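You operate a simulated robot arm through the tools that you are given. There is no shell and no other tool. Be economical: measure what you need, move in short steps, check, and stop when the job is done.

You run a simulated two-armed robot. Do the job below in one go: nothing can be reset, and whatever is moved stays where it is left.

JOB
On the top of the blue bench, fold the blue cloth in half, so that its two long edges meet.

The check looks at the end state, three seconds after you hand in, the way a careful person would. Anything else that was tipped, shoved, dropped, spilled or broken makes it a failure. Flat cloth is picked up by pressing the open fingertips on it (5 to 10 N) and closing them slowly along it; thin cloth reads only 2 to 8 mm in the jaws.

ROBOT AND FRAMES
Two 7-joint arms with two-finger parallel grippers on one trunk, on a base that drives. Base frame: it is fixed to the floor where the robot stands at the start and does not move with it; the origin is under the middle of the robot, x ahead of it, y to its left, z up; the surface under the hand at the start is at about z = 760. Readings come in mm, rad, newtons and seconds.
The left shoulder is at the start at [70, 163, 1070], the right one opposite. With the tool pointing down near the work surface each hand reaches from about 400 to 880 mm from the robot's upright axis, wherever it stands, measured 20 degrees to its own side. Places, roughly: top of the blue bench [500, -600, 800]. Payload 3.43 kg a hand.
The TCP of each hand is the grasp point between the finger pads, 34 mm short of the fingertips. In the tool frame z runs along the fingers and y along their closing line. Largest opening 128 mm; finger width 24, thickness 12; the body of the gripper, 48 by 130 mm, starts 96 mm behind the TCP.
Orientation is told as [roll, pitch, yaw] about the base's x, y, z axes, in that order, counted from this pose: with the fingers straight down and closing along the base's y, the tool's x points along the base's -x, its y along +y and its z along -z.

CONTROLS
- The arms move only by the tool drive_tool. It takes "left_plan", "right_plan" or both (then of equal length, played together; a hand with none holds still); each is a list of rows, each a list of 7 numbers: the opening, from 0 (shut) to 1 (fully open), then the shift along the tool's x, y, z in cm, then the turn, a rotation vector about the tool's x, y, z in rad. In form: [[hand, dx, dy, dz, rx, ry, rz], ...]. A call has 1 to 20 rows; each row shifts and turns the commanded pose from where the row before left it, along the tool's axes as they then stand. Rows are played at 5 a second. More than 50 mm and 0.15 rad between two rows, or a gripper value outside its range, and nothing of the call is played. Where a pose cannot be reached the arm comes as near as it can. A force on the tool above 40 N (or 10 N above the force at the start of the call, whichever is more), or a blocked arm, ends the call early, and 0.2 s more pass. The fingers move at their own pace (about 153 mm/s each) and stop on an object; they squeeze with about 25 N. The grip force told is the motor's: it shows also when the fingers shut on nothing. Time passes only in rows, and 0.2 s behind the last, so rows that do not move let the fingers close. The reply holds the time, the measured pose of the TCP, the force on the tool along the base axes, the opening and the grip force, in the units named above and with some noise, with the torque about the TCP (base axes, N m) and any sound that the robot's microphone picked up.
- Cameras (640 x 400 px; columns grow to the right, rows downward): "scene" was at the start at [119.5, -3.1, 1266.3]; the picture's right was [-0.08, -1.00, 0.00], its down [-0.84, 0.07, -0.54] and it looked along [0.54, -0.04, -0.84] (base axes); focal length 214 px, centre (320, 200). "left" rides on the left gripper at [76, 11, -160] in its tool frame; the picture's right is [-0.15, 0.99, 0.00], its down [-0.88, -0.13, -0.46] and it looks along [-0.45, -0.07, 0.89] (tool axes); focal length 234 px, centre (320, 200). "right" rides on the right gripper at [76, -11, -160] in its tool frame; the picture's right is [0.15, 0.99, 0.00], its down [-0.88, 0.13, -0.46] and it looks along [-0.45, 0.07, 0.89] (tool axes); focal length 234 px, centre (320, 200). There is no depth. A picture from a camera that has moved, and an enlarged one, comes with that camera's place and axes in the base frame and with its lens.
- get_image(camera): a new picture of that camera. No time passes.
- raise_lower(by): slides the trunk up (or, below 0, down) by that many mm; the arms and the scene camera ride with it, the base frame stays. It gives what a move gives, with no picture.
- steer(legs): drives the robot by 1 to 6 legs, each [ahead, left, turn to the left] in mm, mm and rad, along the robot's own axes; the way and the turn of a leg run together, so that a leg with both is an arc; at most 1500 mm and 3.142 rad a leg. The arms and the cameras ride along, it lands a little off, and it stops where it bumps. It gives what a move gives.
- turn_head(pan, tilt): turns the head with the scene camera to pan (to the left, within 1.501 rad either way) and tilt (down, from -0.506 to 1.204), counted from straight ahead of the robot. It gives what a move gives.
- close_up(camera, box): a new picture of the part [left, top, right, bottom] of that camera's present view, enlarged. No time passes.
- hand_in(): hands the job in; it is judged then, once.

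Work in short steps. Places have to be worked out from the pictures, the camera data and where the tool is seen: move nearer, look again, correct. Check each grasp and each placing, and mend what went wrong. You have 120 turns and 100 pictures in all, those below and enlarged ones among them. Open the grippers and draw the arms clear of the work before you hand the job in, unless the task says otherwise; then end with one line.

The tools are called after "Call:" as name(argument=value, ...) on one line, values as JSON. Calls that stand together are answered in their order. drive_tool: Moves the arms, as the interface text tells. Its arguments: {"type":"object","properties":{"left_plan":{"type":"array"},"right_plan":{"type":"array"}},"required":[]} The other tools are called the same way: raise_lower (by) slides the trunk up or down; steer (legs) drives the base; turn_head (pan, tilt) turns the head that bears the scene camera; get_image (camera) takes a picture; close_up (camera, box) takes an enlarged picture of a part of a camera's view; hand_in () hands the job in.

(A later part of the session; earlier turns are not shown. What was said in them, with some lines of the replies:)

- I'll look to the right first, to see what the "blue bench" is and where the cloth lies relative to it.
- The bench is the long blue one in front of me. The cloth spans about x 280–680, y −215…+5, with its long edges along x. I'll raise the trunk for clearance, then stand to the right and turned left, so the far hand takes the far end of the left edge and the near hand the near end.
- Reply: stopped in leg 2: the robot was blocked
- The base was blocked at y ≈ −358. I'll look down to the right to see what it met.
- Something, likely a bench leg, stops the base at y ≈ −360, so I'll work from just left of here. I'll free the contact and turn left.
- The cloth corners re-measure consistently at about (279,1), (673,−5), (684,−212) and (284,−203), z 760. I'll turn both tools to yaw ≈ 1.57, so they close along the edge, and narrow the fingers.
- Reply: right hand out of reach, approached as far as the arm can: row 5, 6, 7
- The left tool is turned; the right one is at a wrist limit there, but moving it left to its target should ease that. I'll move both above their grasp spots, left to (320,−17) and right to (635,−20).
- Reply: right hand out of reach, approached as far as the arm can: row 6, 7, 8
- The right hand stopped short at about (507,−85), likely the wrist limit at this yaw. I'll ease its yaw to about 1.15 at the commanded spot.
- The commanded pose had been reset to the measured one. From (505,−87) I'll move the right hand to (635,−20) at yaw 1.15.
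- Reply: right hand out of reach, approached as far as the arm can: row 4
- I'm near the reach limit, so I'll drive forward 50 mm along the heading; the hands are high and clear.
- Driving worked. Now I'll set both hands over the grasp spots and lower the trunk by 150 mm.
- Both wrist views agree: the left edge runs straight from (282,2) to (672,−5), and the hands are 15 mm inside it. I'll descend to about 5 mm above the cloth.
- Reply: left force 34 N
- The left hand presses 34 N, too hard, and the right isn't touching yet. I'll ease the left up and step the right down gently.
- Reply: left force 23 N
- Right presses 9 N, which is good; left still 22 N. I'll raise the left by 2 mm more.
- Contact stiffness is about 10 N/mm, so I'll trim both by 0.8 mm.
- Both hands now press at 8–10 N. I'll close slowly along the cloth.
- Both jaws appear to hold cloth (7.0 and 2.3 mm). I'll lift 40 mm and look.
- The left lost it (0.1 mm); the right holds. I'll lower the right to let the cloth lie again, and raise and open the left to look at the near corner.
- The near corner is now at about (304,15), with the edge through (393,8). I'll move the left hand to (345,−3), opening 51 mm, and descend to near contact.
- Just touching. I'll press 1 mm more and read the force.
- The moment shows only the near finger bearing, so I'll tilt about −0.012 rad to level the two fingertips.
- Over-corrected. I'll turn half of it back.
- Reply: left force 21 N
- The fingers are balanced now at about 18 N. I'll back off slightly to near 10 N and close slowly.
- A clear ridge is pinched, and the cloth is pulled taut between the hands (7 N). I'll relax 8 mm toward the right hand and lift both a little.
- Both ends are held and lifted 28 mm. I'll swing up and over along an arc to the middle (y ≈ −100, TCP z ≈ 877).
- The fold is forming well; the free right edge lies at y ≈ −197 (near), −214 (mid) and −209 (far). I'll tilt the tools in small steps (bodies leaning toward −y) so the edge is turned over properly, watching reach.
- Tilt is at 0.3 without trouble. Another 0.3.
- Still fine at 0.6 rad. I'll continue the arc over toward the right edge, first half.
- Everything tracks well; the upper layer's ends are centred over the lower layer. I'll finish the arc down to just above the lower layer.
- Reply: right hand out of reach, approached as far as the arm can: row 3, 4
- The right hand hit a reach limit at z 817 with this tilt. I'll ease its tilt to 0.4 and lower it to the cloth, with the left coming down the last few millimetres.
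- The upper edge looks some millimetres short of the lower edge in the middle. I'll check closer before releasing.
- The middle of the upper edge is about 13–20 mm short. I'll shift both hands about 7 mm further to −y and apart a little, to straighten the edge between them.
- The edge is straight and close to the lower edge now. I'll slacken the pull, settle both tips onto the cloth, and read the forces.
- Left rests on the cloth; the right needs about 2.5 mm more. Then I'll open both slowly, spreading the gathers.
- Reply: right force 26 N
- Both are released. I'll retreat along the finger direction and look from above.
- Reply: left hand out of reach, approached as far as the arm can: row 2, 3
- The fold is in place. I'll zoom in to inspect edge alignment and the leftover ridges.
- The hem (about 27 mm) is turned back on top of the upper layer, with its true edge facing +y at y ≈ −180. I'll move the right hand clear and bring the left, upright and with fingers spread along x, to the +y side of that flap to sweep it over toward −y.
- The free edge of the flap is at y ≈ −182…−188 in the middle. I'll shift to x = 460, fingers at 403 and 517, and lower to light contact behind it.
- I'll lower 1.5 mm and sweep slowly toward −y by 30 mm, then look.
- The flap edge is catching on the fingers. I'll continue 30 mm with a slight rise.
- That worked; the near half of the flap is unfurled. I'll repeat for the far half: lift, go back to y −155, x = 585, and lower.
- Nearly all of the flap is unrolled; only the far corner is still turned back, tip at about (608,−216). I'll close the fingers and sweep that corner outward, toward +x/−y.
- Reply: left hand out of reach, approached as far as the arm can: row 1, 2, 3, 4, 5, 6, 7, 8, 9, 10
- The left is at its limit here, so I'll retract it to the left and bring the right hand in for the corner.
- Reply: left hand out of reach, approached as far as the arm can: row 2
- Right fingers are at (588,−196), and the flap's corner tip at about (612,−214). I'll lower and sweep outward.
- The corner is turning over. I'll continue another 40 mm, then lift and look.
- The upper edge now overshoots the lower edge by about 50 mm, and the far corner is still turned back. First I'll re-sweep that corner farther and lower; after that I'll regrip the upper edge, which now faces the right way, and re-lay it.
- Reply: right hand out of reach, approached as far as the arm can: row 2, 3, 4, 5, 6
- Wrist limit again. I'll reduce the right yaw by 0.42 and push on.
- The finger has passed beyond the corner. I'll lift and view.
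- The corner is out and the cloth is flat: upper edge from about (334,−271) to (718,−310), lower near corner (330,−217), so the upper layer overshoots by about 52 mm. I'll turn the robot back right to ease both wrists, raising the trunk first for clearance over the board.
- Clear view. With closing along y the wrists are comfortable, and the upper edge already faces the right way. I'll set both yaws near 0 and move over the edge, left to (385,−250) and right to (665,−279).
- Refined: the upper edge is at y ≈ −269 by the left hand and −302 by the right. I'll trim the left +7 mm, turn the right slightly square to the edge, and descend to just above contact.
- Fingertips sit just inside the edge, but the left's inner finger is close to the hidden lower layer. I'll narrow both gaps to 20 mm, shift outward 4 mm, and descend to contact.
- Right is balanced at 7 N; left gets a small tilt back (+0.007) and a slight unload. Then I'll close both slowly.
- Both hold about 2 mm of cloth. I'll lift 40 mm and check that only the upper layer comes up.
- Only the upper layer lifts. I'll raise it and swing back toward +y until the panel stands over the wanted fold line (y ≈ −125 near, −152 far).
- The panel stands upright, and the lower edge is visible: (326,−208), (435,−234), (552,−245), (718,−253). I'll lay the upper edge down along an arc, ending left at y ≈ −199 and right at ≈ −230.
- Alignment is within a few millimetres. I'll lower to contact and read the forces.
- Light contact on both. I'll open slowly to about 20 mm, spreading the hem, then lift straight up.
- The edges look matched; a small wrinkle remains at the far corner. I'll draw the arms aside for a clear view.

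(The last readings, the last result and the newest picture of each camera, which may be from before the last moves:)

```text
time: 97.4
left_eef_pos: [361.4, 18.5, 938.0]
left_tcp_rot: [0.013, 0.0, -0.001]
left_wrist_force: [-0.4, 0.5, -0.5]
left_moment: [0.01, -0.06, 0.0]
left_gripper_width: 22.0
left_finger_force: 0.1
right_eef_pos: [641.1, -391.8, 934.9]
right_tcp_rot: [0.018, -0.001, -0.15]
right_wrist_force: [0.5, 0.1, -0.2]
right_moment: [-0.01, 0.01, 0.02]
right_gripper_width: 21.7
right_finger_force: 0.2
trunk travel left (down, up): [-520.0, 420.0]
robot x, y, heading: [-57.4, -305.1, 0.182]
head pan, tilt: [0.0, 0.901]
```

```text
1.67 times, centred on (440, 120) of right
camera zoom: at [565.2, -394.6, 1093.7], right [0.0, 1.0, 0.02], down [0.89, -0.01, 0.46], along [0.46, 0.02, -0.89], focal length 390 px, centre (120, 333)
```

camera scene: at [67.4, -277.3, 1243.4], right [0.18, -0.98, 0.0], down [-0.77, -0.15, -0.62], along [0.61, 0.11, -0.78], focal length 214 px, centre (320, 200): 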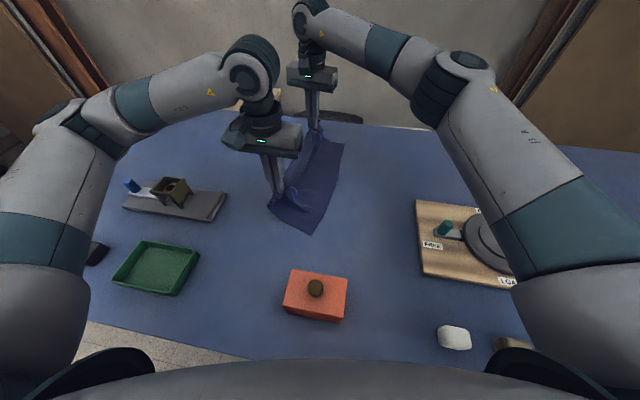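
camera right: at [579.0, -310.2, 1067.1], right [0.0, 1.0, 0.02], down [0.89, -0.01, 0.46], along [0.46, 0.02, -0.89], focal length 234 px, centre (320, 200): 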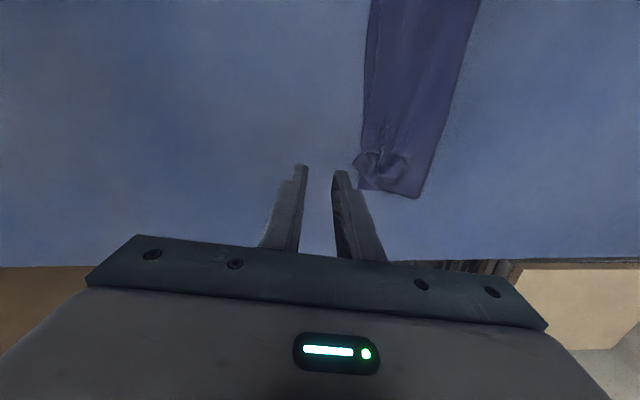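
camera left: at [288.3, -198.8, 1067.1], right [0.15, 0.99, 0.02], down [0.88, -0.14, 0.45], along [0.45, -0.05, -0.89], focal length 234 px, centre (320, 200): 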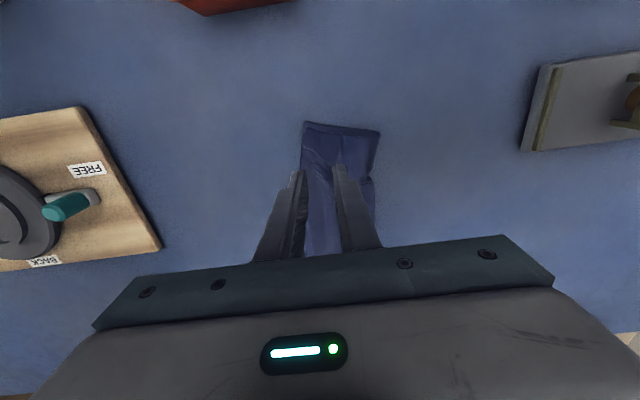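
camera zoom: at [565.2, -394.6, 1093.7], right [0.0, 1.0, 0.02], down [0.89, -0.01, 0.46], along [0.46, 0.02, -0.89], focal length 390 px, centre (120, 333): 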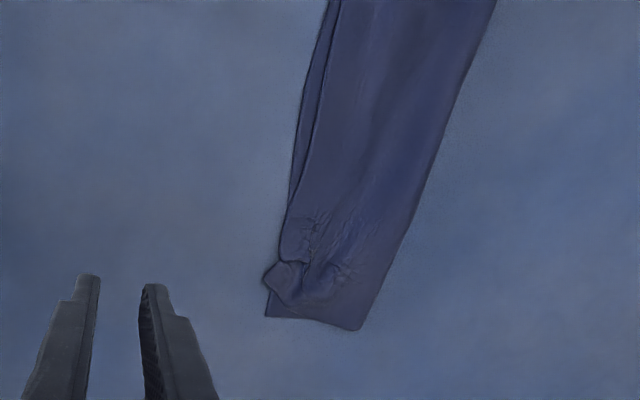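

The long edges now meet within about 10 mm all along. A cross-wrinkle near x ≈ 430 and the crumpled far corner remain, so I'll smooth each with a light press and an outward drag.

Call:
drive_tool(left_plan=[[0.5, -0.34, -3.8, 2.2, 0, 0, 0], [0.5, -0.34, -3.8, 2.2, 0, 0, 0], [0.5, -0.34, -3.8, 2.2, 0, 0, 0], [0.5, -0.34, -3.8, 2.2, 0, 0, 0], [0.5, -0.34, -3.8, 2.2, 0, 0, 0], [0.5, 0, 0, 1.4, 0, 0, 0], [0.5, 0, 0, 1.4, 0, 0, 0], [0.5, 0, 0, 0.2, 0, 0, 0]], right_plan=[[0.12, 0.13, 3.42, 2.2, 0, 0, 0], [0.12, 0.13, 3.42, 2.2, 0, 0, 0], [0.12, 0.13, 3.42, 2.2, 0, 0, 0], [0.12, 0.13, 3.42, 2.2, 0, 0, 0], [0.12, 0.13, 3.42, 2.2, 0, 0, 0], [0.12, 0, 0, 1.2, 0, 0, 0], [0.12, 0, 0, 1.2, 0, 0, 0], [0.12, 0, 0, 0.2, 0, 0, 0]])

Call:
get_image(camera="left")

Call:
get_image(camera="right")

```text
time: 99.2
left_eef_pos: [381.3, -174.6, 797.3]
left_tcp_rot: [0.011, -0.002, 0.0]
left_wrist_force: [-2.6, 0.2, 19.9]
left_moment: [-0.74, 0.2, -0.19]
left_gripper_width: 63.4
left_finger_force: 0.1
right_eef_pos: [657.2, -217.5, 801.4]
right_tcp_rot: [0.021, -0.002, -0.148]
right_wrist_force: [0.7, -0.4, 0.5]
right_moment: [-0.01, 0.04, -0.01]
right_gripper_width: 15.2
right_finger_force: 0.1
trunk travel left (down, up): [-520.0, 420.0]
robot x, y, heading: [-56.2, -307.0, 0.188]
head pan, tilt: [0.0, 0.901]
```

```text
16 pictures are left
camera left: at [305.3, -166.3, 957.2], right [0.15, 0.99, 0.01], down [0.88, -0.14, 0.46], along [0.45, -0.06, -0.89], focal length 234 px, centre (320, 200)
```

left: 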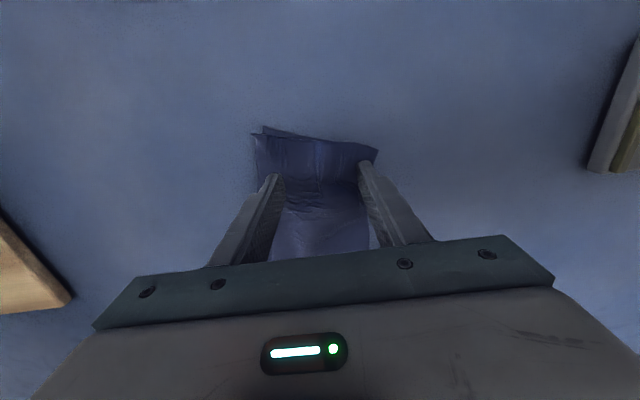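

```text
15 pictures are left
camera right: at [581.1, -221.4, 960.2], right [0.0, 1.0, 0.02], down [0.89, -0.01, 0.46], along [0.46, 0.02, -0.89], focal length 234 px, centre (320, 200)
```

right: 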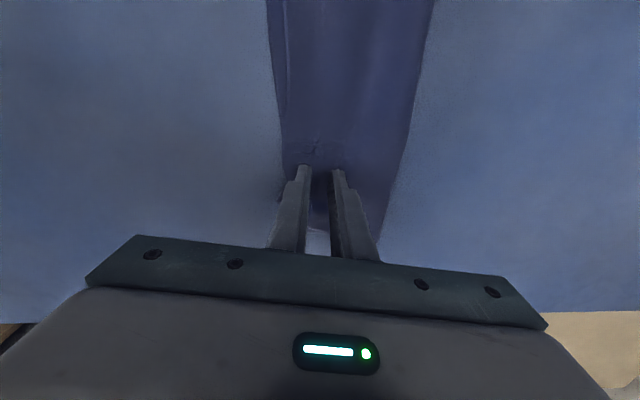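

The near wrinkle is already flattening under the press. I'll lighten and level the left, then drag it 12 mm toward −x. The right lowers to contact, drags +x and spreads.

Call:
drive_tool(left_plan=[[0.5, 0, 0, -0.1, 0.012, 0, 0], [0.5, 0.3, 0, 0, 0, 0, 0], [0.5, 0.3, 0, 0, 0, 0, 0], [0.5, 0.3, 0, 0, 0, 0, 0], [0.5, 0.3, 0, 0, 0, 0, 0], [0.5, 0, 0, 0, 0, 0, 0]], right_plan=[[0.12, 0, 0, 0.3, 0, 0, 0], [0.12, 0, 0, 0.2, 0, 0, 0], [0.16, -0.3, 0.05, 0, 0, 0, 0], [0.2, -0.3, 0.05, 0, 0, 0, 0], [0.24, -0.3, 0.05, 0, 0, 0, 0], [0.28, 0, 0, 0, 0, 0, 0]])

Call:
drive_tool(left_plan=[[0.5, 0, 0, -1, 0, 0, 0], [0.5, 0, 0, -3, 0, 0, 0], [0.5, 0, 1, -4, 0, 0, 0], [0.5, 0, 4.5, -2, 0, 0, 0], [0.5, 0, 4.5, -1, 0, 0, 0], [0.5, 0, 4.5, 0, 0, 0, 0], [0.5, 0, 4.5, 0, 0, 0, 0]], right_plan=[[0.28, 0, 0, -1, 0, 0, 0], [0.28, 0, 0, -3, 0, 0, 0], [0.28, 0, -1, -4, 0, 0, 0], [0.28, 0, -4, -2, 0, 0, 0], [0.28, 0, -4, -1, 0, 0, 0], [0.28, 0, -4, 0, 0, 0, 0], [0.28, 0, -4, 0, 0, 0, 0]])

Call:
close_up(camera="scene", box=[240, 100, 420, 260])

Call:
close_up(camera="right", box=[320, 0, 560, 240])

```text
time: 100.6
left_eef_pos: [368.5, -173.7, 798.1]
left_tcp_rot: [0.002, 0.0, -0.001]
left_wrist_force: [-0.2, 0.2, -0.2]
left_moment: [0.04, 0.02, -0.01]
left_gripper_width: 63.9
left_finger_force: 0.1
right_eef_pos: [666.9, -219.5, 797.7]
right_tcp_rot: [0.022, -0.003, -0.151]
right_wrist_force: [-1.8, 2.5, 17.6]
right_moment: [-0.33, -0.04, -0.03]
right_gripper_width: 34.0
right_finger_force: 0.0
trunk travel left (down, up): [-520.0, 420.0]
robot x, y, heading: [-55.0, -304.9, 0.187]
head pan, tilt: [0.0, 0.901]
```

```text
time: 102.2
left_eef_pos: [370.2, 15.1, 904.9]
left_tcp_rot: [0.001, 0.002, 0.001]
left_wrist_force: [-1.0, 0.3, -0.3]
left_moment: [-0.02, 0.02, -0.05]
left_gripper_width: 63.9
left_finger_force: 0.0
right_eef_pos: [640.3, -388.8, 903.4]
right_tcp_rot: [0.022, -0.003, -0.149]
right_wrist_force: [0.1, 0.3, 0.8]
right_moment: [0.0, 0.0, -0.01]
right_gripper_width: 35.6
right_finger_force: 0.1
trunk travel left (down, up): [-520.0, 420.0]
robot x, y, heading: [-59.0, -305.2, 0.186]
head pan, tilt: [0.0, 0.901]
```

```text
2.50 times, centred on (330, 180) of scene
camera zoom: at [66.3, -279.0, 1243.6], right [0.18, -0.98, 0.0], down [-0.77, -0.14, -0.62], along [0.61, 0.11, -0.78], focal length 536 px, centre (295, 250)
```

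zoom: 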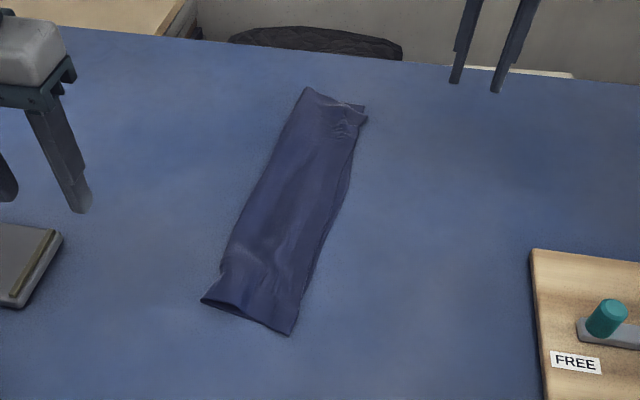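

```text
1.67 times, centred on (440, 120) of right
camera zoom: at [564.8, -392.0, 1062.0], right [0.0, 1.0, 0.02], down [0.89, -0.01, 0.46], along [0.46, 0.02, -0.89], focal length 390 px, centre (120, 333)
```

zoom: 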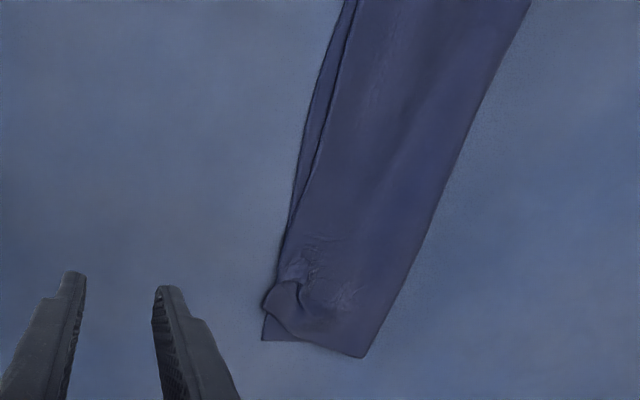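

The cloth is folded flat, with the long edges meeting within about 10 mm. I'll take a last full look at the surroundings.

Call:
raise_lower(by=80)

Call:
get_image(camera="scene")

```text
time: 103.4
left_eef_pos: [369.7, 15.5, 984.7]
left_tcp_rot: [0.002, 0.001, 0.001]
left_wrist_force: [1.2, -0.3, 0.1]
left_moment: [-0.03, 0.01, -0.01]
left_gripper_width: 64.3
left_finger_force: 0.0
right_eef_pos: [642.4, -388.3, 981.2]
right_tcp_rot: [0.022, 0.001, -0.152]
right_wrist_force: [-0.5, -0.1, 0.3]
right_moment: [0.0, 0.0, 0.03]
right_gripper_width: 35.7
right_finger_force: 0.0
trunk travel left (down, up): [-600.0, 340.0]
robot x, y, heading: [-56.7, -303.0, 0.186]
head pan, tilt: [0.0, 0.901]
```

```text
12 pictures are left
camera scene: at [68.1, -278.8, 1323.3], right [0.18, -0.98, 0.0], down [-0.77, -0.14, -0.62], along [0.61, 0.11, -0.78], focal length 214 px, centre (320, 200)
```

scene: 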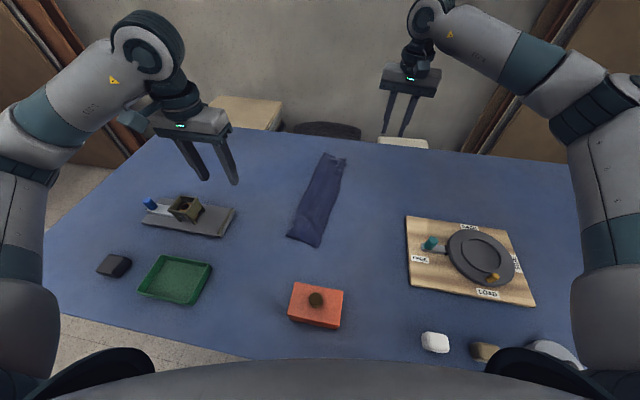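

The cloth is folded in half, everything else is in place, and both grippers are open and clear. Handing in.

Call:
hand_in()

```text
The job is handed in.
```

I folded the blue cloth in half on the blue bench: its long edges meet to within about 10 mm, with a slight crumple left at the far corner. The robot's base bumped something out of the cameras' view, probably a bench leg, while driving right; the objects on the bench looked undisturbed in the last picture.
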